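You operate a simulated robot arm through the tools that you are given. There is no shell and no other tool. Be economical: measure what you need, move in short steps, check, and stop when the job is done.

Carry out the task below with a simulated robot arm. There is one attempt and no reset: what you move stays moved.

TASK
Put the glass paperweight on the gold brass dish. Then turn the volume knob to 3.
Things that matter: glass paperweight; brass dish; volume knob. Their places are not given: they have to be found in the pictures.

It is judged by the outcome, as a careful person would: the job done as asked, and still so three seconds after it is handed in. It fails if anything else is knocked over, pushed out of place, dropped, spilled or broken.

THE ROBOT
A 6-joint arm with a two-finger parallel gripper, fixed in place. Base frame: the origin is at the foot of the arm, x ahead of it, y to its left, z up; the work surface is at about z = 0.76. Lengths are in m, angles in rad, forces in N, time in s.
With the tool pointing down near the work surface it reaches from about 0.24 to 0.64 m from the base axis. Its first joint turns from -1.152 to 1.152 rad. Payload 2.7 kg.
Tool frame: the origin (TCP) lies between the finger pads and is the grasp point; the fingertips stand 0.023 m ahead of it; z points along the fingers, y is the line along which they close. The gripper opens to 0.094 m. The fingers are 0.038 m wide and 0.01 m thick; the gripper's body (0.054 by 0.096 m) begins 0.039 m behind the TCP.
Orientation is that of the tool frame in the base frame, as a unit quaternion [x, y, z, w]. With the fingers straight down and closing along the base's y, the tool's x points along the base's -x, its y along +y and its z along -z.

THE INTERFACE
- The arm moves only by the tool apply_moves. Its argument "moves" is one flat list of numbers, 7 for each row, row after row: the shift along the tool's x, y, z in m, then the turn, a rotation vector about the tool's x, y, z in rad, then the opening, from 0 (shut) to 1 (fully open). In form: [tx, ty, tz, wx, wy, wz, jaw, tx, ty, tz, wx, wy, wz, jaw, ...]. A call has 1 to 10 rows; each row shifts and turns the commanded pose from where the row before left it, along the tool's axes as they then stand. A row lasts 0.2 s, in which the tool goes at most 0.05 m and 0.15 rad; a call with a longer step from one row to the next is refused whole, and so is a gripper value outside its range. A pose out of reach is approached as far as the arm can. The call stops where the force on the tool passes 40 N (or 10 N more than at its start, if that is more) or the arm is blocked; 0.2 s more then pass. The fingers move at their own pace (about 0.045 m/s each) and stop on an object; they squeeze with about 36 N. The grip force told is the motor's: it shows also when the fingers shut on nothing. Time passes only in rows, and 0.2 s behind the last, so rows that do not move let the fingers close. It gives the time, the measured TCP pose, the force on the tool (base axes), the opening and the grip force at its end, in the units of the frame above (readings bear some noise).
- Cameras (640 x 400 px; columns grow to the right, rows downward): "scene" is fixed at [0.0622, -0.4298, 1.3924]; the picture's right is [0.86, -0.50, 0.00], its down [-0.34, -0.59, -0.73] and it looks along [0.37, 0.63, -0.68] (base axes); focal length 325 px, centre (320, 200). "wrist" rides on the gripper at [-0.039, 0, -0.044] in the tool frame; the picture's right is [0.00, -1.00, 0.00], its down [0.97, 0.00, -0.24] and it looks along [0.24, 0.00, 0.97] (tool axes); focal length 218 px, centre (320, 200).
- get_image(camera): a new picture of that camera. No time passes.
- pixel_to_xyz(camera, pixels): for up to 12 pixels [column, row] of the newest picture of that camera ("zoom" is the newest enlarged one), the place [x, y, z] in the base frame of the surface seen there, good to about 0.003 m. No time passes.
- zoom(camera, box): a new picture of the part [left, top, right, bottom] of that camera's present view, enlarged. No time passes.
- finish_job(): hands the job in; it is judged then, once.

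Work in short steps. Measure before you move; look again where a grasp or a placing could have gone wrong, and mend it. You have 80 turns and 46 pictures in all, those below and enlarged ones among them. Open the gripper and draw the arm clear of the work before you hand the job in, unless the task says otherwise; then end with one line.

The tools are called after "Call:" as a command line: name --argument value ..., lists and objects as JSON in quotes. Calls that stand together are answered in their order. apply_moves: Moves the arm, as the interface text tells. Its arguments: {"type":"object","properties":{"moves":{"type":"array","items":{"type":"number"}}},"required":["moves"]} The other tools are called the same way: get_image (camera) takes a picture; pixel_to_xyz (camera, pixels) gives the place of the surface under pixels of a picture; zoom (camera, box) takes an enlarged picture of a part of a camera's view; finish_job () hands the job in.

At the start:

```text
t: 0.0
tool_pos: [0.3499, 0.1055, 1.0391]
orientation: [0.0, 1.0, -0.001, 0.0]
contact_force: [-0.2, -0.6, -0.4]
grip_width: 0.0939
gripper_force: 0.2
```

scene: 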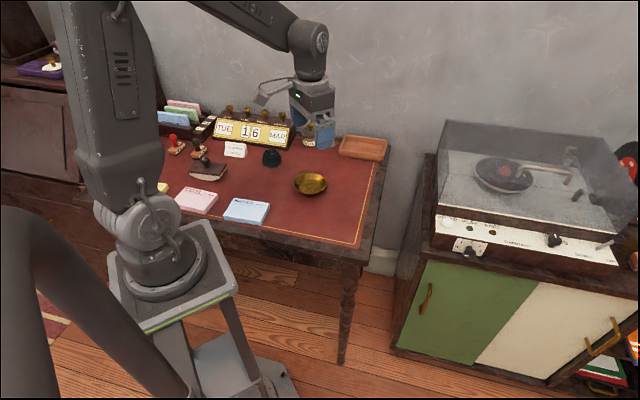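
wrist: 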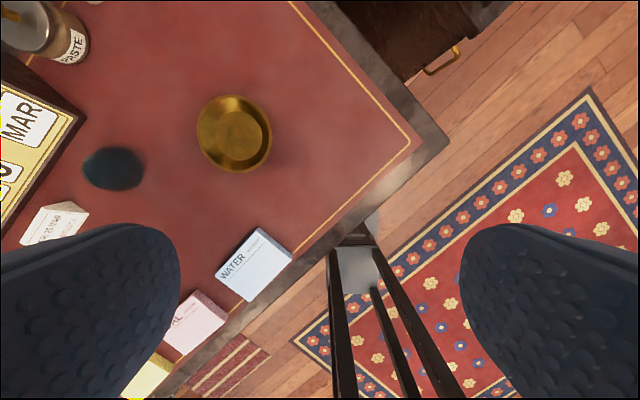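

The dark teal dome at scene (271,157) may be the paperweight and the brass dish is at (310,184). I zoom in on both the desk and the record player's knobs.

Call:
zoom --camera "scene" --box '[150, 90, 400, 246]'

Call:
zoom --camera "scene" --box '[420, 190, 640, 328]'

Call:
pixel_to_xyz --camera "scene" --pixels '[[271, 157], [310, 184], [310, 177], [468, 248], [555, 240], [605, 246], [471, 226], [520, 232]]'

Call:
pixel_to_xyz --camera "wrist" --pixels '[[112, 168], [82, 168], [143, 168], [112, 150], [112, 188], [235, 134], [200, 134], [272, 134], [235, 97], [235, 172]]'

```text
2.56 times, centred on (275, 168) of scene
```

zoom: 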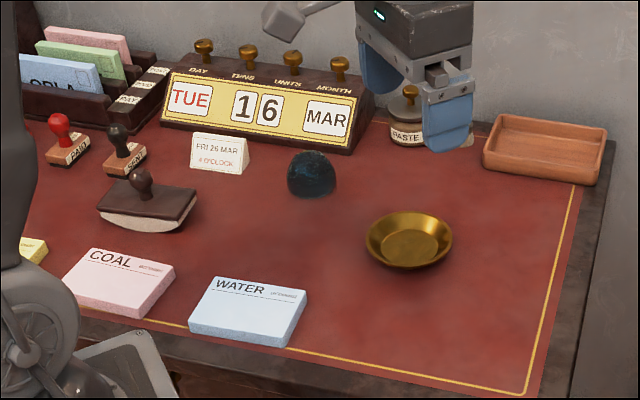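

```text
2.90 times, centred on (530, 259) of scene
```

zoom: 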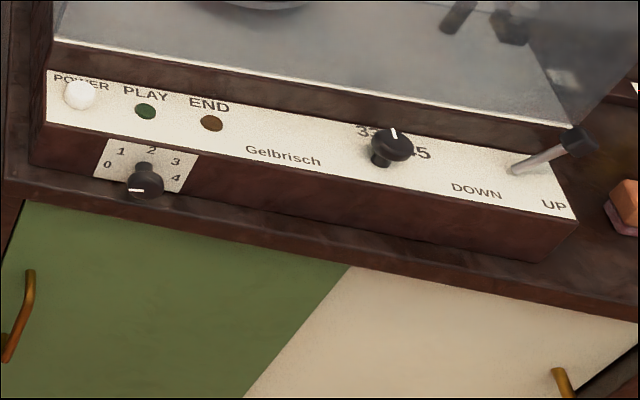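

```text
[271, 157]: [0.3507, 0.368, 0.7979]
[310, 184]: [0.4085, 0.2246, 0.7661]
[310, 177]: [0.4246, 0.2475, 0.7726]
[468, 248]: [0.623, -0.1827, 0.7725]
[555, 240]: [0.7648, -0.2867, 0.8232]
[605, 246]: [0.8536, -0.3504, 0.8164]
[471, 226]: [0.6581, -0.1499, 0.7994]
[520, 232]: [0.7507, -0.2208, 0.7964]
```

```text
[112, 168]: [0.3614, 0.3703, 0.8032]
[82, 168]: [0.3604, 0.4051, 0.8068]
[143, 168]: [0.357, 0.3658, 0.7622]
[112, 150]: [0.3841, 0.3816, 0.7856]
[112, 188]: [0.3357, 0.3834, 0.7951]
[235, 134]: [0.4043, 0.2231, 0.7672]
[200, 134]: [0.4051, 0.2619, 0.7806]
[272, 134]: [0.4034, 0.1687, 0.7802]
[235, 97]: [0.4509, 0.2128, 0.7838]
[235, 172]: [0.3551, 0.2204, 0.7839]
```

The paperweight is the dark glass dome near (0.357, 0.378), top about 0.806; the dish centre is near (0.404, 0.218). The volume knob is at (468,248), with its 0–4 scale. I move above the dome for a closer look.

Call:
apply_moves --moves '[0, 0.045, 0.01, 0, 0, 0, 1, 0, 0.045, 0.01, 0, 0, 0, 1, 0, 0.045, 0.01, 0, 0, 0, 1, 0, 0.045, 0.01, 0, 0, 0, 1, 0, 0.045, 0.01, 0, 0, 0, 1, 0, 0.045, 0.01, 0, 0, 0, 1, 0, 0, 0, 0, 0, 0, 1]'

Call:
get_image --camera "wrist"

```text
t: 1.6
tool_pos: [0.3513, 0.3768, 0.9776]
orientation: [0.001, 1.0, 0.0, -0.001]
contact_force: [0.3, -0.4, -0.4]
grip_width: 0.0942
gripper_force: 0.0
```

```text
41 pictures are left
```

wrist: 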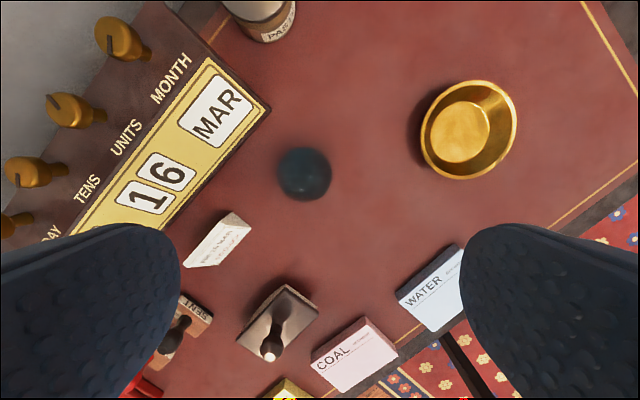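

Call:
pixel_to_xyz --camera "wrist" --pixels '[[304, 174], [280, 174], [328, 174], [304, 150], [304, 198], [268, 108], [240, 218], [210, 240], [212, 60], [185, 225], [270, 35], [240, 150]]'

Call:
pixel_to_xyz --camera "wrist" --pixels '[[421, 134], [517, 134], [468, 82], [468, 178], [460, 130], [436, 117], [488, 140], [235, 215], [245, 232], [318, 305]]'

```text
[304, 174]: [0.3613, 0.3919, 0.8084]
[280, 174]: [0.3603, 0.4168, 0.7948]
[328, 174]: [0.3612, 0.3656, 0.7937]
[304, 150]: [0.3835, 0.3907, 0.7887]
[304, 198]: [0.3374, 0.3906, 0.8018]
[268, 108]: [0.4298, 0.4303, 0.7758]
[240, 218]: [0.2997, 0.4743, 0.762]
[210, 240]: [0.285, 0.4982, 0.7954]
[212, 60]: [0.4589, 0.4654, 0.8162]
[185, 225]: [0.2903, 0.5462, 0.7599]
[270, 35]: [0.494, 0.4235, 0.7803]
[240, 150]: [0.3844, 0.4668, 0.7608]
```

```text
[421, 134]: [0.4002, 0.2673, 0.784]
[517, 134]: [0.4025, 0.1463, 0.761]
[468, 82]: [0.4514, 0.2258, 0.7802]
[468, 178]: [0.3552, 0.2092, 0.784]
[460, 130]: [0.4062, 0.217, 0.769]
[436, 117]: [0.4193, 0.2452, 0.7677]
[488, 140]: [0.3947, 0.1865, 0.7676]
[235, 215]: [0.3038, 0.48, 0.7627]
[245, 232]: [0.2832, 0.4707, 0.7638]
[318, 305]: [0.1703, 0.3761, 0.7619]
```

The dome centre is (0.360, 0.391) with a radius of about 0.026. I go down to TCP z ≈ 0.797, high enough that the tips clear the dish wall when placing, and then shut the jaws.

Call:
apply_moves --moves '[-0.009, 0.014, 0.03, 0, 0, 0, 1, 0, 0, 0.045, 0, 0, 0, 1, 0, 0, 0.045, 0, 0, 0, 1, 0, 0, 0.03, 0, 0, 0, 1, 0, 0, 0.02, 0, 0, 0, 1, 0, 0, 0.0105, 0, 0, 0, 1, 0, 0, 0, 0, 0, 0, 1]'

Call:
get_image --camera "wrist"

```text
t: 3.2
tool_pos: [0.359, 0.3917, 0.799]
orientation: [0.0, 1.0, 0.0, 0.0]
contact_force: [-0.7, 0.4, -0.6]
grip_width: 0.0941
gripper_force: 0.0
```

```text
40 pictures are left
```

wrist: 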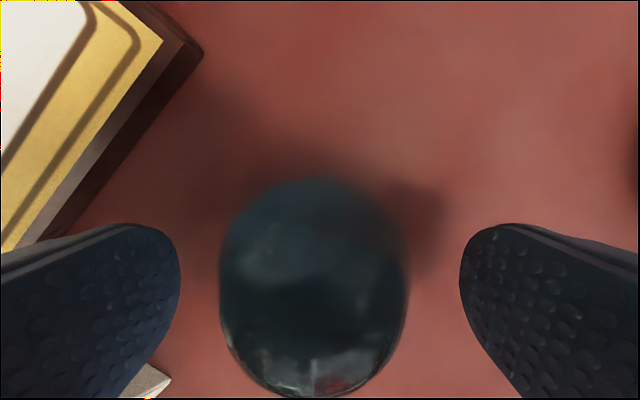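

The dome is centred between the fingers (column about 315). I lower 2 mm and close.

Call:
apply_moves --moves '[0, 0, 0.003, 0, 0, 0, 1, 0, 0, 0, 0, 0, 0, 0, 0, 0, 0, 0, 0, 0, 0, 0, 0, 0, 0, 0, 0, 0, 0, 0, 0, 0, 0, 0, 0, 0, 0, 0, 0, 0, 0, 0]'

Call:
get_image --camera "wrist"

```text
t: 4.6
tool_pos: [0.3595, 0.3893, 0.796]
orientation: [0.0, 1.0, 0.0, 0.0]
contact_force: [-0.4, 0.9, 0.2]
grip_width: 0.0602
gripper_force: 36.1
```

```text
39 pictures are left
```

wrist: 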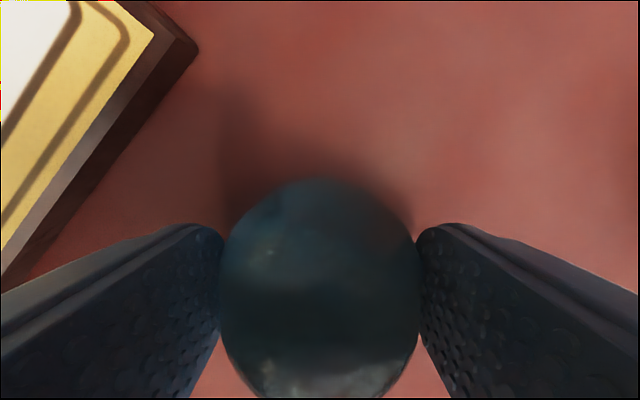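

The jaws stopped at 0.060 with 36 N, so it is held. I lift it, carry it over the dish at (0.404, 0.217), and check.

Call:
apply_moves --moves '[0, 0, -0.01, 0, 0, 0, 0, 0, 0, -0.025, 0, 0, 0, 0, 0, 0, -0.03, 0, 0, 0, 0, -0.01, -0.035, 0, 0, 0, 0, 0, -0.015, -0.04, 0, 0, 0, 0, 0, -0.01, -0.04, 0, 0, 0, 0, 0, -0.01, -0.037, 0, 0, 0, 0, 0, 0, -0.02, 0, 0, 0, 0, 0, 0, 0, 0, 0, 0, 0, 0]'

Call:
get_image --camera "wrist"

Call:
zoom --camera "scene" --box '[230, 80, 390, 230]'

```text
t: 6.6
tool_pos: [0.405, 0.2184, 0.8597]
orientation: [-0.001, 1.0, -0.001, 0.0]
contact_force: [0.5, -0.6, -2.0]
grip_width: 0.0603
gripper_force: 35.8
```

```text
38 pictures are left
```

wrist: 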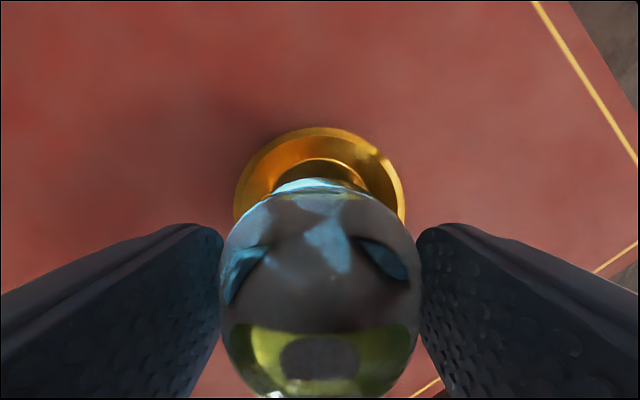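

```text
2.67 times, centred on (310, 155) of scene
```

zoom: 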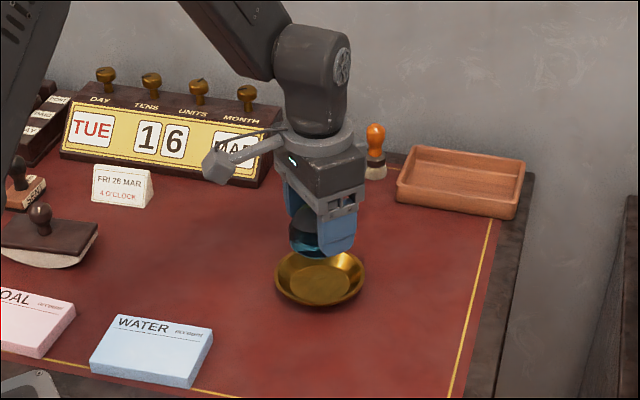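

The dome is held and lined up over the dish (dish centre at column 319). I go down gently to about 2 mm above the contact height.

Call:
apply_moves --moves '[0.001, -0.001, 0.025, 0, 0, 0, 0, 0, 0, 0.02, 0, 0, 0, 0, 0, 0, 0.008, 0, 0, 0, 0, 0, 0, 0.001, 0, 0, 0, 0, 0, 0, 0, 0, 0, 0, 0]'

Call:
zoom --camera "scene" --box '[260, 130, 360, 210]'

Call:
get_image --camera "wrist"

```text
t: 7.8
tool_pos: [0.4043, 0.216, 0.8054]
orientation: [0.0, 1.0, 0.0, 0.001]
contact_force: [0.1, 0.6, -2.7]
grip_width: 0.0605
gripper_force: 36.1
```

```text
5.00 times, centred on (310, 170) of scene
```

zoom: 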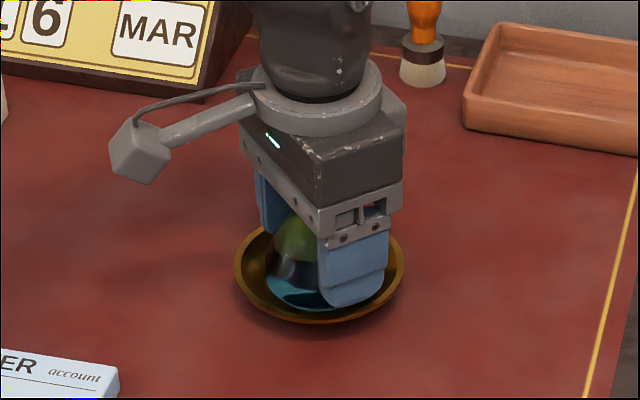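

```text
35 pictures are left
```

wrist: 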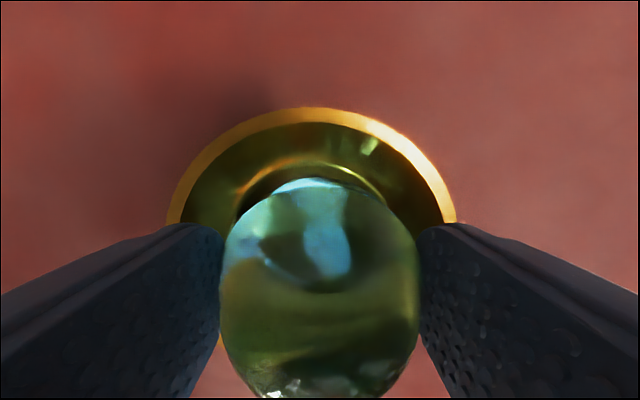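

Slightly off (dish centre at column 314), so I shift +2 mm in y. Then I lower in 1 mm steps until I feel contact.

Call:
apply_moves --moves '[0, 0.002, 0.001, 0, 0, 0, 0, 0, 0, 0.001, 0, 0, 0, 0, 0, 0, 0, 0, 0, 0, 0]'

```text
t: 8.6
tool_pos: [0.4042, 0.2192, 0.8038]
orientation: [-0.001, 1.0, 0.0, 0.0]
contact_force: [-0.4, -1.7, 4.0]
grip_width: 0.0604
gripper_force: 35.6
```

Contact is felt (Fz rose from -2.7 to +4 N). I open only a little so the fingers do not reach the rim, then lift straight up.

Call:
apply_moves --moves '[0, 0, 0, 0, 0, 0, 0.68, 0, 0, 0, 0, 0, 0, 0.68, 0, 0, -0.004, 0, 0, 0, 0.7, 0, 0, -0.006, 0, 0, 0, 0.75, 0, 0, -0.01, 0, 0, 0, 0.85, 0, 0, -0.02, 0, 0, 0, 0.95, 0, 0, -0.04, 0, 0, 0, 1, 0, 0, -0.04, 0, 0, 0, 1, 0, 0, -0.03, 0, 0, 0, 1]'

Call:
zoom --camera "scene" --box '[230, 80, 390, 230]'

Call:
zoom --camera "scene" --box '[440, 200, 540, 270]'

```text
t: 10.6
tool_pos: [0.4054, 0.2195, 0.9534]
orientation: [0.0, 1.0, -0.001, 0.0]
contact_force: [0.2, 0.2, -0.4]
grip_width: 0.094
gripper_force: 0.1
```

```text
2.67 times, centred on (310, 155) of scene
```

zoom: 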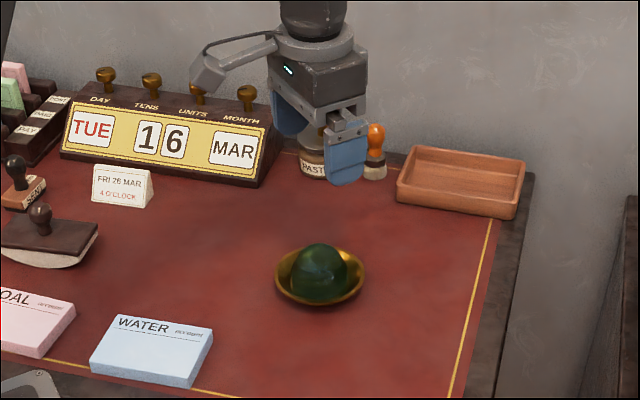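

```text
5.71 times, centred on (490, 235) of scene
```

zoom: 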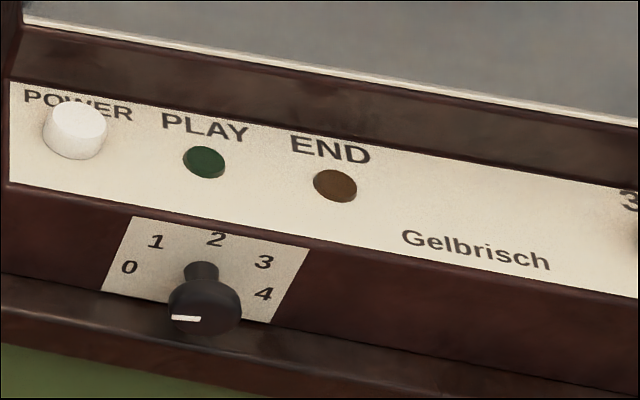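

The paperweight rests in the dish and nothing else moved. Now I measure the volume knob: its panel, the numerals and the cap.

Call:
pixel_to_xyz --camera "zoom" --pixels '[[157, 242], [216, 240], [264, 262], [263, 294], [130, 267], [135, 220], [305, 250], [274, 318], [106, 288], [200, 268], [60, 230], [500, 330]]'

Call:
pixel_to_xyz --camera "zoom" --pixels '[[205, 300], [185, 318], [200, 318], [175, 318], [225, 310], [205, 285], [235, 300], [172, 295], [205, 330], [300, 300], [150, 320], [300, 380]]'

```text
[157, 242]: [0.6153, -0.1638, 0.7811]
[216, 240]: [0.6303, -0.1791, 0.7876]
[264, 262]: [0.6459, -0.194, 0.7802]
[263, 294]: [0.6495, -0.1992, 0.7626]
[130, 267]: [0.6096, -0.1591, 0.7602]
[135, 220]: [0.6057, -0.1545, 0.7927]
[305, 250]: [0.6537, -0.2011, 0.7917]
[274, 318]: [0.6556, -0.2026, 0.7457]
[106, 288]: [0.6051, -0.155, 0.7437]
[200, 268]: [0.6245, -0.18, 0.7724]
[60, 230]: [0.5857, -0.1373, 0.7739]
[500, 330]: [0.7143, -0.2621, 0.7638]
```

```text
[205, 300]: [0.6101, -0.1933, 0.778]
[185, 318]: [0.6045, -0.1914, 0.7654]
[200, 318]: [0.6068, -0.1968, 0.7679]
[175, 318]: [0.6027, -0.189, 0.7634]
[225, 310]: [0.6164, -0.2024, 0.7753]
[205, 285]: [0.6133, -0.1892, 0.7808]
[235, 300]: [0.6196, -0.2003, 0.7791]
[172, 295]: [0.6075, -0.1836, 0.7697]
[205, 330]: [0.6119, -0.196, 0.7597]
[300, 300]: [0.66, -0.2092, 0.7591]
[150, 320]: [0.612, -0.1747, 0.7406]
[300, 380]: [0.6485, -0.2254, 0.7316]
```

The panel is vertical, centred near (0.630, -0.178, 0.768), with outward normal about (-0.70, -0.715, 0). I first swing the arm over in front of it, clear and high.

Call:
apply_moves --moves '[0, -0.045, -0.01, 0, 0, 0, 1, 0, -0.048, -0.01, 0, 0, 0, 1, 0, -0.048, -0.01, 0, 0, 0, 1, 0, -0.049, -0.005, 0, 0, 0, 1, 0, -0.049, -0.005, 0, 0, 0, 1, 0, -0.049, -0.005, 0, 0, 0, 1, 0, -0.049, 0, 0, 0, 0, 1, 0, -0.049, 0, 0, 0, 0, 1, 0, -0.049, 0, 0, 0, 0, 1, 0, -0.049, 0, 0, 0, 0, 1]'

Call:
apply_moves --moves '[0, 0, 0, 0, 0, -0.133, 0.5, 0, 0, 0, 0, 0, -0.133, 0.5, 0, 0, 0, 0, 0, -0.133, 0.5, 0, 0, 0, 0, 0, -0.133, 0.5, 0, 0, 0, 0, 0, -0.133, 0.5, 0, 0, 0, 0, 0, -0.133, 0.5, 0, 0, 0, 0, 0, 0, 0.5]'

```text
t: 12.8
tool_pos: [0.4023, -0.2649, 0.9976]
orientation: [-0.001, 1.0, -0.001, 0.001]
contact_force: [1.1, -0.1, -0.3]
grip_width: 0.0938
gripper_force: 0.1
```

```text
t: 14.4
tool_pos: [0.4043, -0.2648, 0.9985]
orientation: [-0.39, 0.921, 0.0, 0.0]
contact_force: [-0.3, 0.0, 0.0]
grip_width: 0.0474
gripper_force: 0.1
```

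Yaw is right (tool x = the panel's outward normal). Now I pitch up to horizontal.

Call:
apply_moves --moves '[0, 0, 0, 0, -0.143, 0, 0.5, 0, 0, 0, 0, -0.143, 0, 0.5, 0, 0, 0, 0, -0.143, 0, 0.5, 0, 0, 0, 0, -0.143, 0, 0.5, 0, 0, 0, 0, -0.143, 0, 0.5, 0, 0, 0, 0, -0.143, 0, 0.5, 0, 0, 0, 0, -0.143, 0, 0.5, 0, 0, 0, 0, -0.143, 0, 0.5, 0, 0, 0, 0, -0.143, 0, 0.5, 0, 0, 0, 0, -0.143, 0, 0.5]'

Call:
get_image --camera "wrist"

```text
t: 16.6
tool_pos: [0.4031, -0.2651, 0.9988]
orientation: [-0.292, 0.695, 0.254, 0.606]
contact_force: [0.5, 0.1, 0.0]
grip_width: 0.0471
gripper_force: 0.0
```

```text
32 pictures are left
```

wrist: 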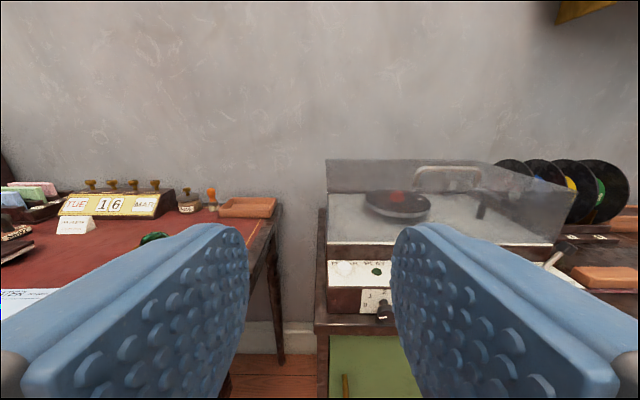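

The tool is nearly horizontal and the knob is at (383,310). I finish the pitch and move to about 0.15 m in front of the knob at its height.

Call:
apply_moves --moves '[0, 0, 0, 0, -0.139, 0, 0.5, 0, 0, 0, 0, 0, 0, 0.5, 0.03, -0.025, 0.0, 0, 0, 0, 0.5, 0.04, -0.025, 0.0, 0, 0, 0, 0.5, 0.04, -0.025, 0.01, 0, 0, 0, 0.5, 0.04, -0.025, 0.02, 0, 0, 0, 0.5, 0.04, 0, 0.02, 0, 0, 0, 0.5, 0.02, 0, 0.02, 0, 0, 0, 0.5, 0, 0, 0, 0, 0, 0, 0.5]'

Call:
get_image --camera "wrist"

Call:
get_image --camera "scene"

```text
refused: row 6 steps farther than a row can; nothing moved
```

```text
31 pictures are left
```

wrist: 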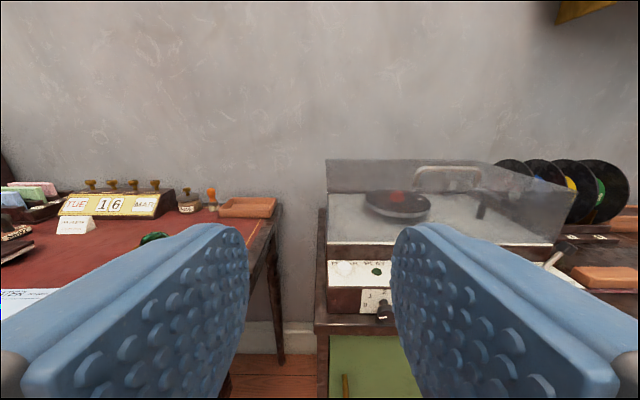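

```text
30 pictures are left
```

scene: 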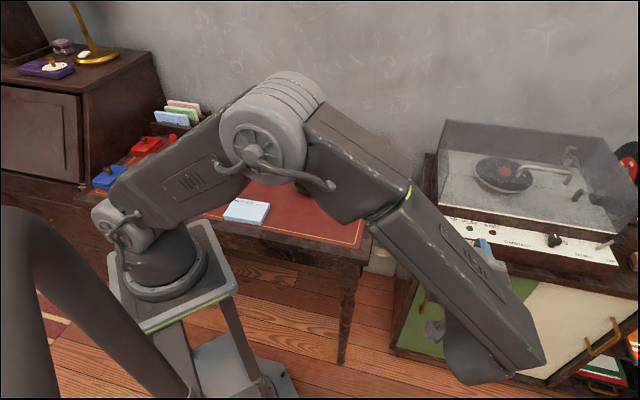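

The combined steps were too long; I use smaller ones.

Call:
apply_moves --moves '[0, 0, 0, 0, -0.139, 0, 0.5, 0, 0, 0, 0, 0, 0, 0.5, 0.035, -0.025, 0.0, 0, 0, 0, 0.5, 0.035, -0.025, 0.0, 0, 0, 0, 0.5, 0.035, -0.025, 0.01, 0, 0, 0, 0.5, 0.035, -0.025, 0.015, 0, 0, 0, 0.5, 0.035, 0, 0.02, 0, 0, 0, 0.5, 0.025, 0, 0.02, 0, 0, 0, 0.5, 0, 0, 0, 0, 0, 0, 0.5]'

Call:
get_image --camera "wrist"

```text
t: 18.6
tool_pos: [0.5197, -0.2884, 0.7979]
orientation: [-0.275, 0.652, 0.275, 0.651]
contact_force: [0.5, -0.4, -1.2]
grip_width: 0.047
gripper_force: 0.0
```

```text
29 pictures are left
```

wrist: 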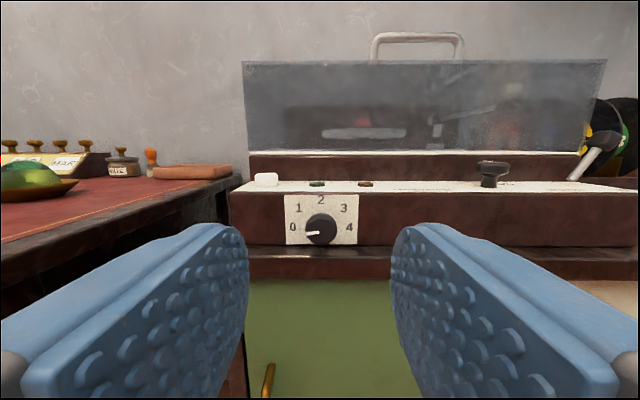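

Excellent face-on view: the knob is at (321,230) with its pointer by 0. I zoom in to measure the scale.

Call:
zoom --camera "wrist" --box '[272, 184, 368, 264]'

Call:
pixel_to_xyz --camera "wrist" --pixels '[[285, 195], [358, 195], [358, 244], [285, 244], [321, 229], [306, 233], [270, 250], [270, 272], [400, 250], [400, 275], [321, 250], [321, 275]]'

```text
5.00 times, centred on (320, 224) of wrist
```

zoom: 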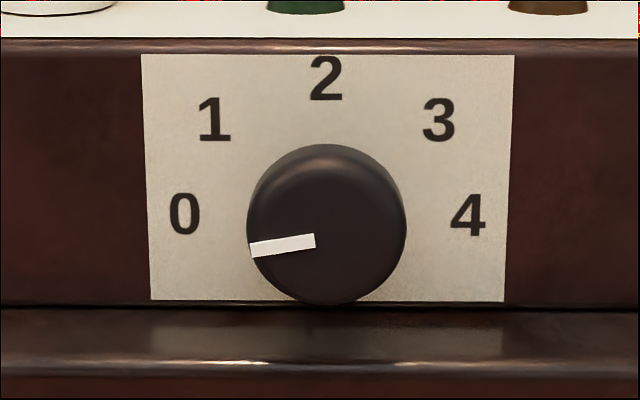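

```text
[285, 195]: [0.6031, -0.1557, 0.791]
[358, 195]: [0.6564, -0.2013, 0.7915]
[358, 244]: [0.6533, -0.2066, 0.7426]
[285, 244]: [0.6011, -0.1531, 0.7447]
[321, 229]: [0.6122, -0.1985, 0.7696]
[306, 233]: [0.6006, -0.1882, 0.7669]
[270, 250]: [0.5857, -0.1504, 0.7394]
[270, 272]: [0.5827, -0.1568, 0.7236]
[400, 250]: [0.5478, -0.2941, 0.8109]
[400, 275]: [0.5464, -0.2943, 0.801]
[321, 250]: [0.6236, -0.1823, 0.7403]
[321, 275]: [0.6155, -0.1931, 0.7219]
```

Scale: 0 at about -100°, 2 at the top, 3 at about +50°; the pointer is at about -99°, so a clockwise turn of about 150° is needed. I check how far the ledge below sticks out and measure the cap's depth.

Call:
pixel_to_xyz --camera "zoom" --pixels '[[326, 320], [326, 340], [326, 360], [326, 375], [326, 395], [326, 230], [290, 245], [326, 165], [326, 150], [380, 230], [255, 200], [326, 290]]'

```text
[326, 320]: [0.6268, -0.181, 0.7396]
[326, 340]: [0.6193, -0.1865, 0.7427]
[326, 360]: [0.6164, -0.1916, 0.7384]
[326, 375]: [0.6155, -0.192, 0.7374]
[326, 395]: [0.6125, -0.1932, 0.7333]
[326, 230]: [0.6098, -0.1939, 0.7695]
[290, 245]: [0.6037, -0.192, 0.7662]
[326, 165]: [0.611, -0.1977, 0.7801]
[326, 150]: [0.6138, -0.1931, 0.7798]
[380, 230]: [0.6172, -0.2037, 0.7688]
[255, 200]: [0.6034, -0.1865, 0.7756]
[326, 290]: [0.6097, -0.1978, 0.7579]
```

The ledge top is at z ≈ 0.740 and reaches 0.020 out; the cap face is 0.0265 out, with its axis at z ≈ 0.768. I lower to the axis height, pre-rotate the tool by -75°, and check.

Call:
apply_moves --moves '[0.0295, -0.0007, 0, 0, 0, 0, 0.43, 0, 0, 0, 0, 0, -0.1454, 0.43, 0, 0, 0, 0, 0, -0.1454, 0.43, 0, 0, 0, 0, 0, -0.1454, 0.43, 0, 0, 0, 0, 0, -0.1454, 0.43, 0, 0, 0, 0, 0, -0.1454, 0.43, 0, 0, 0, 0, 0, -0.1454, 0.43, 0, 0, 0, 0, 0, -0.1454, 0.43, 0, 0, 0, 0, 0, -0.1454, 0.43, 0, 0, 0, 0, 0, -0.1454, 0.43]'

Call:
get_image --camera "wrist"

```text
t: 20.8
tool_pos: [0.523, -0.291, 0.7713]
orientation: [-0.571, 0.426, -0.085, 0.697]
contact_force: [0.4, 0.4, 0.6]
grip_width: 0.0403
gripper_force: 0.0
out of reach, approached as far as the arm can: row 9, 10
```

```text
27 pictures are left
```

wrist: 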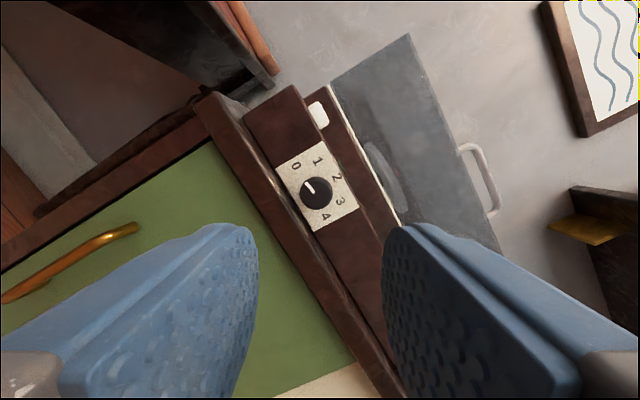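

The joint limit is at about -60°. I back off a little to a reachable angle and read the pose.

Call:
apply_moves --moves '[0, 0, 0, 0, 0, 0.145, 0.43, 0, 0, 0, 0, 0, 0.145, 0.43, 0, 0, 0, 0, 0, 0, 0.43]'

```text
t: 21.6
tool_pos: [0.5238, -0.2903, 0.7718]
orientation: [-0.503, 0.504, 0.018, 0.702]
contact_force: [-0.1, -0.1, -0.5]
grip_width: 0.0405
gripper_force: 0.1
```

Now at -43°, essentially axis-aligned. I correct about 3 mm sideways, advance 0.06, and check centring.

Call:
apply_moves --moves '[0, 0.003, 0.03, 0, 0, 0, 0.43, 0, 0, 0.03, 0, 0, 0, 0.43, 0, 0, 0, 0, 0, 0, 0.43]'

Call:
get_image --camera "wrist"

```text
t: 22.4
tool_pos: [0.5629, -0.2432, 0.7703]
orientation: [-0.504, 0.504, 0.018, 0.702]
contact_force: [-0.1, -0.1, -1.4]
grip_width: 0.0405
gripper_force: 0.0
```

```text
26 pictures are left
```

wrist: 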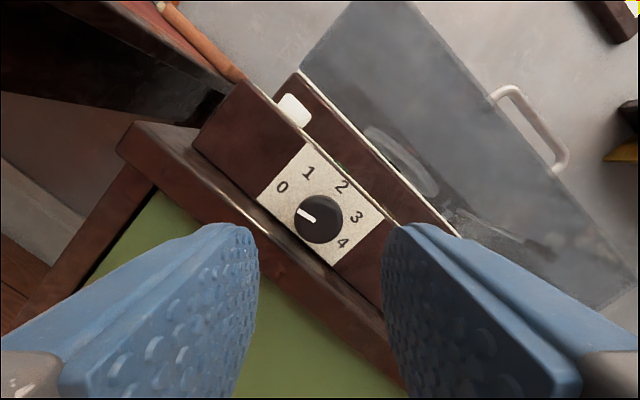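

Well centred (knob at (319,220)). I narrow the jaws slightly and advance until the tips straddle the cap.

Call:
apply_moves --moves '[0, 0, 0.02, 0, 0, 0, 0.37, 0, 0, 0.015, 0, 0, 0, 0.37, 0, 0, 0.01, 0, 0, 0, 0.37, 0, 0, 0, 0, 0, 0, 0.37]'

Call:
get_image --camera "wrist"

Call:
zoom --camera "scene" --box '[420, 190, 540, 280]'

```text
t: 23.4
tool_pos: [0.5851, -0.2184, 0.7698]
orientation: [-0.502, 0.505, 0.017, 0.702]
contact_force: [0.1, 0.0, -1.5]
grip_width: 0.0346
gripper_force: 0.2
out of reach, approached as far as the arm can: row 3
```

```text
25 pictures are left
```

wrist: 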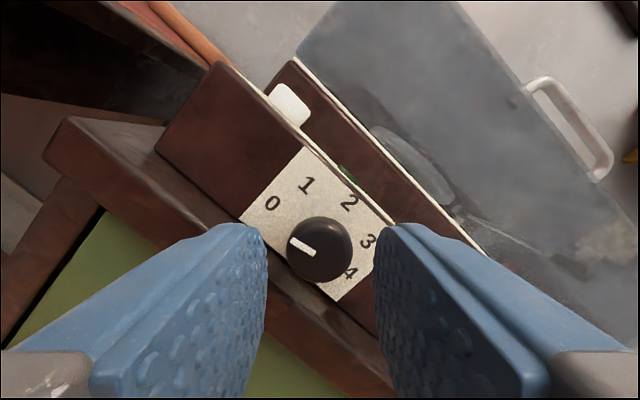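

```text
4.44 times, centred on (480, 235) of scene
```

zoom: 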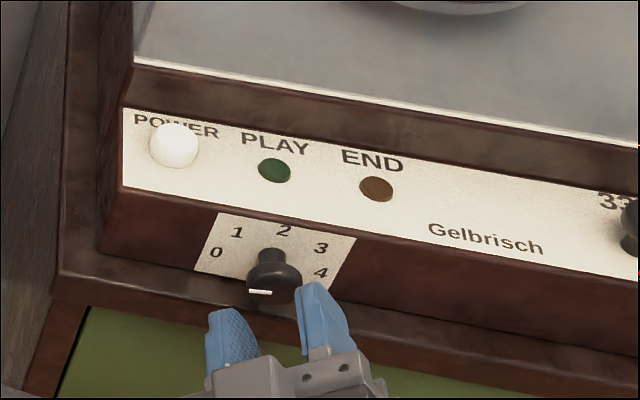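

The arm reached a limit at this roll; the tips are still about 1 cm short of the cap face. I try rolling back toward 0° and advancing from there.

Call:
apply_moves --moves '[0, 0, -0.005, 0, 0, 0.145, 0.37, 0, 0, 0, 0, 0, 0.145, 0.37, 0, 0, 0, 0, 0, 0.145, 0.37, 0, 0, 0.008, 0, 0, 0, 0.37, 0, 0, 0.006, 0, 0, 0, 0.37, 0, 0, 0, 0, 0, 0, 0.37]'

Call:
get_image --camera "wrist"

```text
t: 24.8
tool_pos: [0.589, -0.2131, 0.7704]
orientation: [-0.381, 0.601, 0.168, 0.682]
contact_force: [-0.5, 1.3, 0.2]
grip_width: 0.0349
gripper_force: 0.1
```

```text
23 pictures are left
```

wrist: 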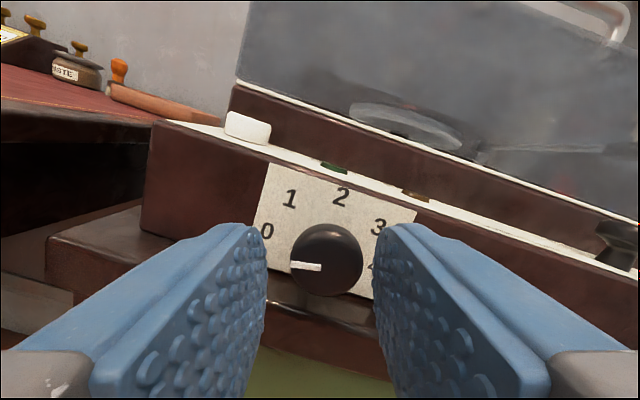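

No limit at -18° roll. The knob is about 2.3 mm right of centre (column 327); I correct that and advance the last 11 mm.

Call:
apply_moves --moves '[0.0005, -0.0024, 0, 0, 0, 0, 0.37, 0, 0, 0.006, 0, 0, 0, 0.37, 0, 0, 0.005, 0, 0, 0, 0.37, 0, 0, 0, 0, 0, 0, 0.37]'

Call:
get_image --camera "wrist"

```text
t: 25.8
tool_pos: [0.5975, -0.2038, 0.7709]
orientation: [-0.382, 0.601, 0.168, 0.681]
contact_force: [1.0, 0.6, -0.2]
grip_width: 0.0348
gripper_force: 0.1
out of reach, approached as far as the arm can: row 1
```

```text
22 pictures are left
```

wrist: 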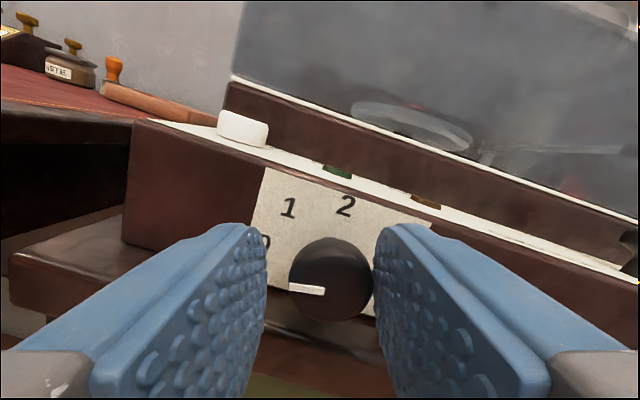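

The sideways correction was refused near the joint limit. I back off, roll to about +7° where the joint has room, and correct there.

Call:
apply_moves --moves '[0, 0, -0.012, 0, 0, 0, 0.37, 0, 0, 0, 0, 0, 0.145, 0.37, 0, 0, 0, 0, 0, 0.145, 0.37, 0, 0, 0, 0, 0, 0.145, 0.37, 0.002, -0.003, 0, 0, 0, 0, 0.37, 0, 0, 0, 0, 0, 0, 0.37]'

Call:
get_image --camera "wrist"

```text
t: 27.2
tool_pos: [0.5893, -0.213, 0.7703]
orientation: [-0.244, 0.669, 0.312, 0.629]
contact_force: [0.5, -1.1, -0.1]
grip_width: 0.0345
gripper_force: 0.1
out of reach, approached as far as the arm can: row 5
```

```text
21 pictures are left
```

wrist: 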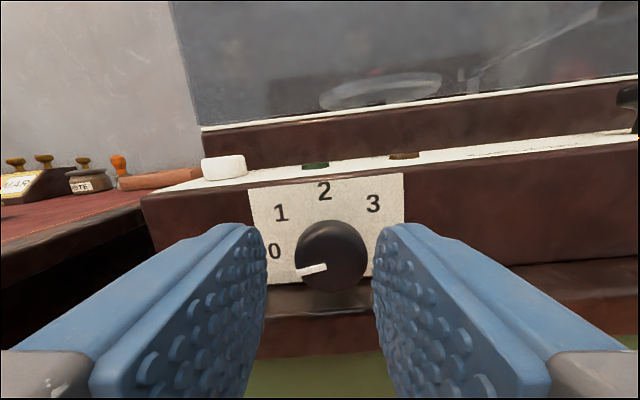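

The limit seems to be the arm's outward reach (wrist moving along the panel to the right). I yaw the tool by 4° to bring the wrist inward, then shift right 3 mm.

Call:
apply_moves --moves '[0, 0, 0, 0.07, 0, 0, 0.37, 0, -0.003, 0, 0, 0, 0, 0.37, 0, 0, 0, 0, 0, 0, 0.37]'

Call:
get_image --camera "wrist"

```text
t: 28.0
tool_pos: [0.5914, -0.2153, 0.77]
orientation: [-0.221, 0.68, 0.288, 0.637]
contact_force: [-0.2, 0.2, -0.7]
grip_width: 0.0349
gripper_force: 0.0
```

```text
20 pictures are left
```

wrist: 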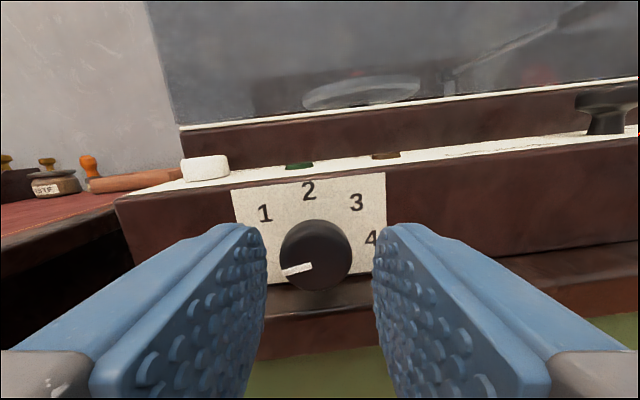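

Reach is restored and the knob is within about 1.5 mm of centre. I correct that, then roll to about -43° for the first grip.

Call:
apply_moves --moves '[0, 0.0017, 0, 0, 0, -0.145, 0.37, 0, 0, 0, 0, 0, -0.145, 0.37, 0, 0, 0, 0, 0, -0.145, 0.37, 0, 0, 0, 0, 0, -0.145, 0.37, 0, 0, 0, 0, 0, -0.145, 0.37, 0, 0, 0, 0, 0, -0.145, 0.37, 0, 0, 0, 0, 0, -0.145, 0.37, 0, 0, 0, 0, 0, -0.145, 0.37, 0, 0, 0, 0, 0, 0, 0.37]'

Call:
get_image --camera "wrist"

```text
t: 30.0
tool_pos: [0.5962, -0.2181, 0.765]
orientation: [-0.547, 0.46, -0.092, 0.693]
contact_force: [-0.7, -0.2, 1.1]
grip_width: 0.0348
gripper_force: 0.1
out of reach, approached as far as the arm can: row 7, 8
```

```text
19 pictures are left
```

wrist: 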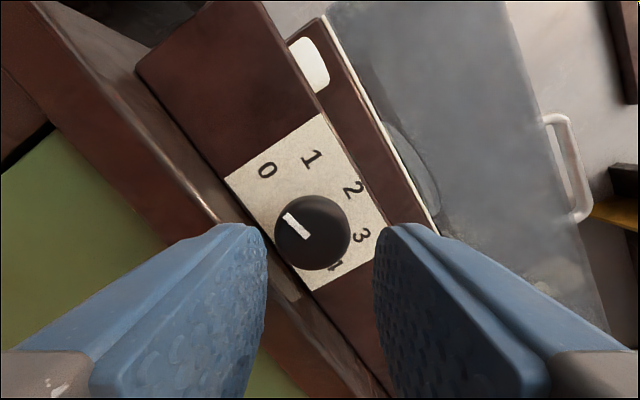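

The true roll limit is about -57°, with some drift: the knob is at (312,233), i.e. about 10 mm toward tool -x and 2.6 mm toward +y. I roll back slightly and re-centre.

Call:
apply_moves --moves '[0, 0, 0, 0, 0, 0.14, 0.37, -0.009, 0.0035, 0, 0, 0, 0, 0.37, 0, 0, 0, 0, 0, 0, 0.37]'

Call:
get_image --camera "wrist"

```text
t: 30.8
tool_pos: [0.5948, -0.2133, 0.7687]
orientation: [-0.526, 0.484, -0.059, 0.697]
contact_force: [-0.1, 0.4, -0.1]
grip_width: 0.0348
gripper_force: 0.0
out of reach, approached as far as the arm can: row 2
```

```text
18 pictures are left
```

wrist: 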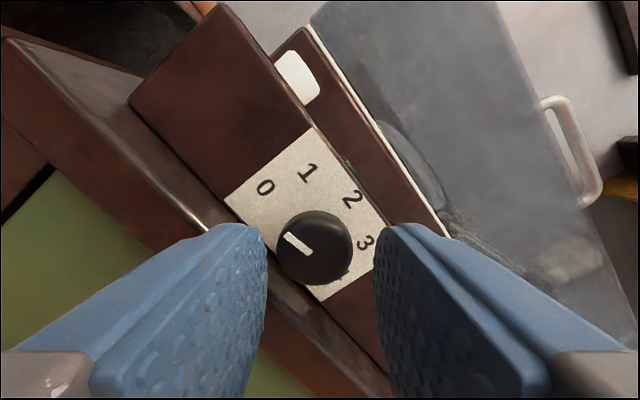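

Still marginal there. I go to about -25° roll instead, re-centre and check.

Call:
apply_moves --moves '[0, 0, 0, 0, 0, 0.145, 0.37, 0, 0, 0, 0, 0, 0.145, 0.37, 0, 0, 0, 0, 0, 0.14, 0.37, 0, 0, 0, 0, 0, 0, 0.37]'

Call:
get_image --camera "wrist"

```text
t: 31.8
tool_pos: [0.5927, -0.2141, 0.7671]
orientation: [-0.409, 0.586, 0.091, 0.693]
contact_force: [-0.3, 0.8, -0.3]
grip_width: 0.035
gripper_force: 0.1
```

```text
17 pictures are left
```

wrist: 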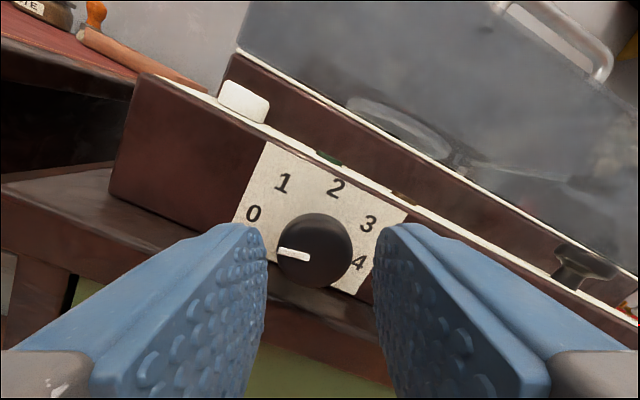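

Roll -27°, unobstructed. The knob is at (314,250): I correct tx -4 mm, ty +2 mm, then advance 10 mm.

Call:
apply_moves --moves '[-0.004, 0.002, 0, 0, 0, 0, 0.37, 0, 0, 0.006, 0, 0, 0, 0.37, 0, 0, 0.0045, 0, 0, 0, 0.37, 0, 0, 0, 0, 0, 0, 0.37]'

Call:
get_image --camera "wrist"

```text
t: 32.8
tool_pos: [0.5987, -0.2034, 0.7701]
orientation: [-0.41, 0.586, 0.09, 0.693]
contact_force: [0.1, -0.7, 0.2]
grip_width: 0.0349
gripper_force: 0.1
```

```text
16 pictures are left
```

wrist: 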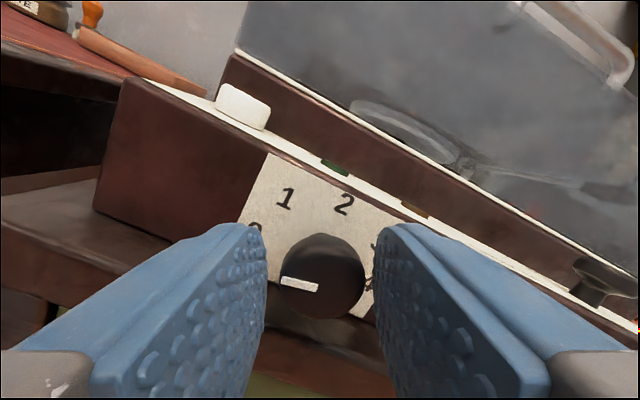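

Centred (knob at (322,277)), tips about 9 mm past the cap face. I close on the knob.

Call:
apply_moves --moves '[0, 0, 0, 0, 0, 0, 0.2, 0, 0, 0, 0, 0, 0, 0, 0, 0, 0, 0, 0, 0, 0]'

```text
t: 33.6
tool_pos: [0.5985, -0.2041, 0.7708]
orientation: [-0.409, 0.586, 0.09, 0.694]
contact_force: [6.1, -3.0, -0.3]
grip_width: 0.0273
gripper_force: 45.4
```

Gripped at 0.027 with a small side force. I turn 33° clockwise as a first step.

Call:
apply_moves --moves '[0, 0, 0, 0, 0, 0.145, 0, 0, 0, 0, 0, 0, 0.145, 0, 0, 0, 0, 0, 0, 0.145, 0, 0, 0, 0, 0, 0, 0.145, 0]'

Call:
get_image --camera "wrist"

```text
t: 34.6
tool_pos: [0.6003, -0.2054, 0.7708]
orientation: [-0.222, 0.68, 0.283, 0.639]
contact_force: [18.0, -12.6, -0.6]
grip_width: 0.0272
gripper_force: 45.5
```

```text
15 pictures are left
```

wrist: 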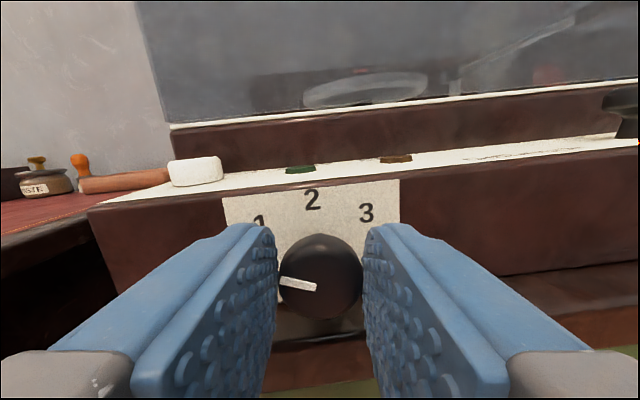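

The knob turns with the gripper. A side force of 22 N along +r has built up, so I shift the tool 2 mm that way to relax it and keep turning.

Call:
apply_moves --moves '[0, -0.002, 0, 0, 0, 0, 0, 0, 0, 0, 0, 0, 0.1, 0]'

```text
t: 35.2
tool_pos: [0.599, -0.2051, 0.7717]
orientation: [-0.191, 0.689, 0.317, 0.624]
contact_force: [4.0, -9.0, 9.3]
grip_width: 0.0272
gripper_force: 45.3
```

Call:
apply_moves --moves '[0, 0, 0, 0, 0, 0.145, 0, 0, 0, 0, 0, 0, 0.145, 0, 0, 0, 0, 0, 0, 0.145, 0]'

```text
t: 36.0
tool_pos: [0.6006, -0.2065, 0.7694]
orientation: [-0.035, 0.715, 0.443, 0.541]
contact_force: [17.5, -18.8, 0.1]
grip_width: 0.0272
gripper_force: 45.7
```

Now at roll +36° (64° turned). I relieve the +r force again, 2.5 mm along r, and continue.

Call:
apply_moves --moves '[-0.0015, -0.002, 0, 0, 0, 0, 0, 0, 0, 0, 0, 0, 0.14, 0, 0, 0, 0, 0, 0, 0.14, 0]'

Call:
get_image --camera "wrist"

```text
t: 36.8
tool_pos: [0.6014, -0.208, 0.7708]
orientation: [0.063, 0.712, 0.514, 0.474]
contact_force: [6.4, -14.7, 3.6]
grip_width: 0.0271
gripper_force: 44.7
```

```text
14 pictures are left
```

wrist: 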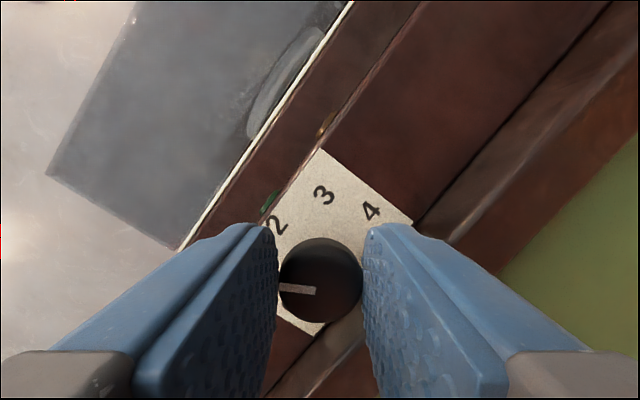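

Roll +52°; the pointer is still locked to the gripper, at about -19°, with about 70° to go. I continue with a small relief.

Call:
apply_moves --moves '[-0.0012, -0.0009, 0, 0, 0, 0.14, 0, 0, 0, 0, 0, 0, 0.14, 0, 0, 0, 0, 0, 0, 0.14, 0]'

```text
t: 37.6
tool_pos: [0.6036, -0.2087, 0.7685]
orientation: [0.213, 0.684, 0.601, 0.355]
contact_force: [14.7, -21.1, -4.9]
grip_width: 0.0271
gripper_force: 44.7
```

Call:
apply_moves --moves '[-0.002, -0.0005, 0, 0, 0, 0, 0, 0, 0, 0, 0, 0, 0.14, 0, 0, 0, 0, 0, 0, 0.14, 0]'

Call:
get_image --camera "wrist"

```text
t: 38.4
tool_pos: [0.6033, -0.2088, 0.7671]
orientation: [0.306, 0.648, 0.645, 0.266]
contact_force: [3.9, -14.0, -12.7]
grip_width: 0.027
gripper_force: 45.4
```

```text
13 pictures are left
```

wrist: 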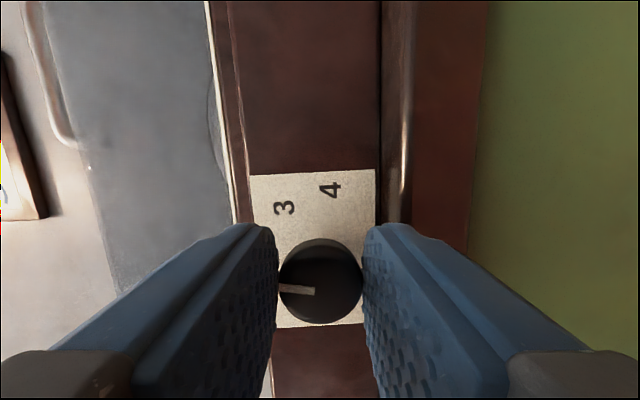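

Roll 93°, pointer estimated at about +10° (some slip). About 40° remain; I continue with a small relief.

Call:
apply_moves --moves '[-0.001, -0.001, 0, 0, 0, 0, 0, 0, 0, 0, 0, 0, 0.14, 0, 0, 0, 0, 0, 0, 0.14, 0]'

```text
t: 39.2
tool_pos: [0.6031, -0.2089, 0.7652]
orientation: [0.392, 0.601, 0.676, 0.171]
contact_force: [-15.6, -4.4, -19.4]
grip_width: 0.0271
gripper_force: 45.2
```

Call:
apply_moves --moves '[0.0005, -0.0017, -0.0005, 0, 0, 0, 0, 0, 0, 0, 0, 0, 0.14, 0]'

Call:
get_image --camera "wrist"

```text
t: 39.8
tool_pos: [0.6013, -0.2099, 0.7651]
orientation: [0.433, 0.572, 0.686, 0.125]
contact_force: [-14.3, -2.2, -17.4]
grip_width: 0.027
gripper_force: 45.2
```

```text
12 pictures are left
```

wrist: 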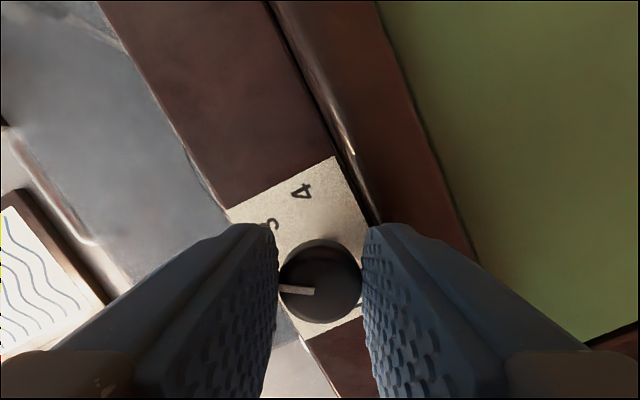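

Roll 117°, pointer about +35°. I turn about 15° more.

Call:
apply_moves --moves '[0.0003, -0.001, -0.0005, 0, 0, 0.13, 0, 0, 0, 0, 0, 0, 0.13, 0, 0, 0, 0, 0, 0, 0, 0]'

Call:
get_image --camera "wrist"

```text
t: 40.6
tool_pos: [0.6018, -0.2091, 0.7649]
orientation: [0.504, 0.51, 0.696, 0.035]
contact_force: [-6.2, -2.3, -21.8]
grip_width: 0.0268
gripper_force: 45.1
```

```text
11 pictures are left
```

wrist: 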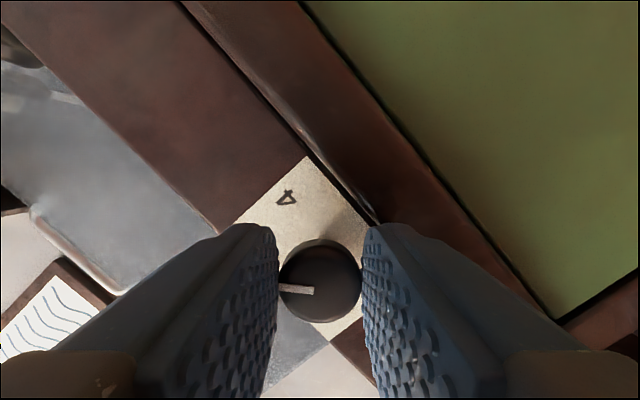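

Pointer now at about +50°, i.e. at 3. I release, back straight off, and look.

Call:
apply_moves --moves '[0, 0, 0, 0, 0, 0, 0.33, 0, 0, 0, 0, 0, 0, 0.37, 0, 0, -0.01, 0, 0, 0, 0.37, 0, 0, -0.02, 0, 0, 0, 0.37, 0, 0, -0.03, 0, 0, 0, 0.37, 0, 0, -0.03, 0, 0, 0, 0.37, 0, 0, -0.03, 0, 0, 0, 0.37]'

Call:
zoom --camera "wrist" --box '[260, 170, 380, 260]'

Call:
zoom --camera "scene" --box '[440, 200, 540, 270]'

```text
t: 42.2
tool_pos: [0.5132, -0.2912, 0.7699]
orientation: [0.501, 0.51, 0.698, 0.037]
contact_force: [-0.2, -0.5, -0.4]
grip_width: 0.035
gripper_force: 0.0
```

```text
4.44 times, centred on (320, 215) of wrist
```

zoom: 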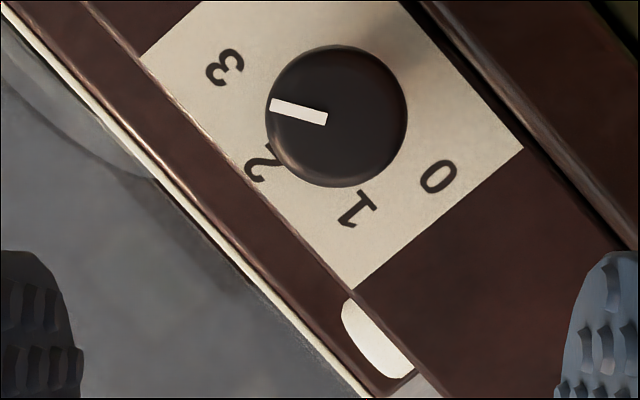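

```text
5.71 times, centred on (490, 235) of scene
```

zoom: 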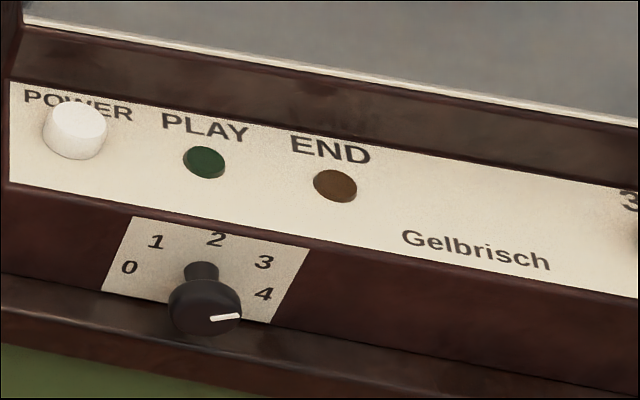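

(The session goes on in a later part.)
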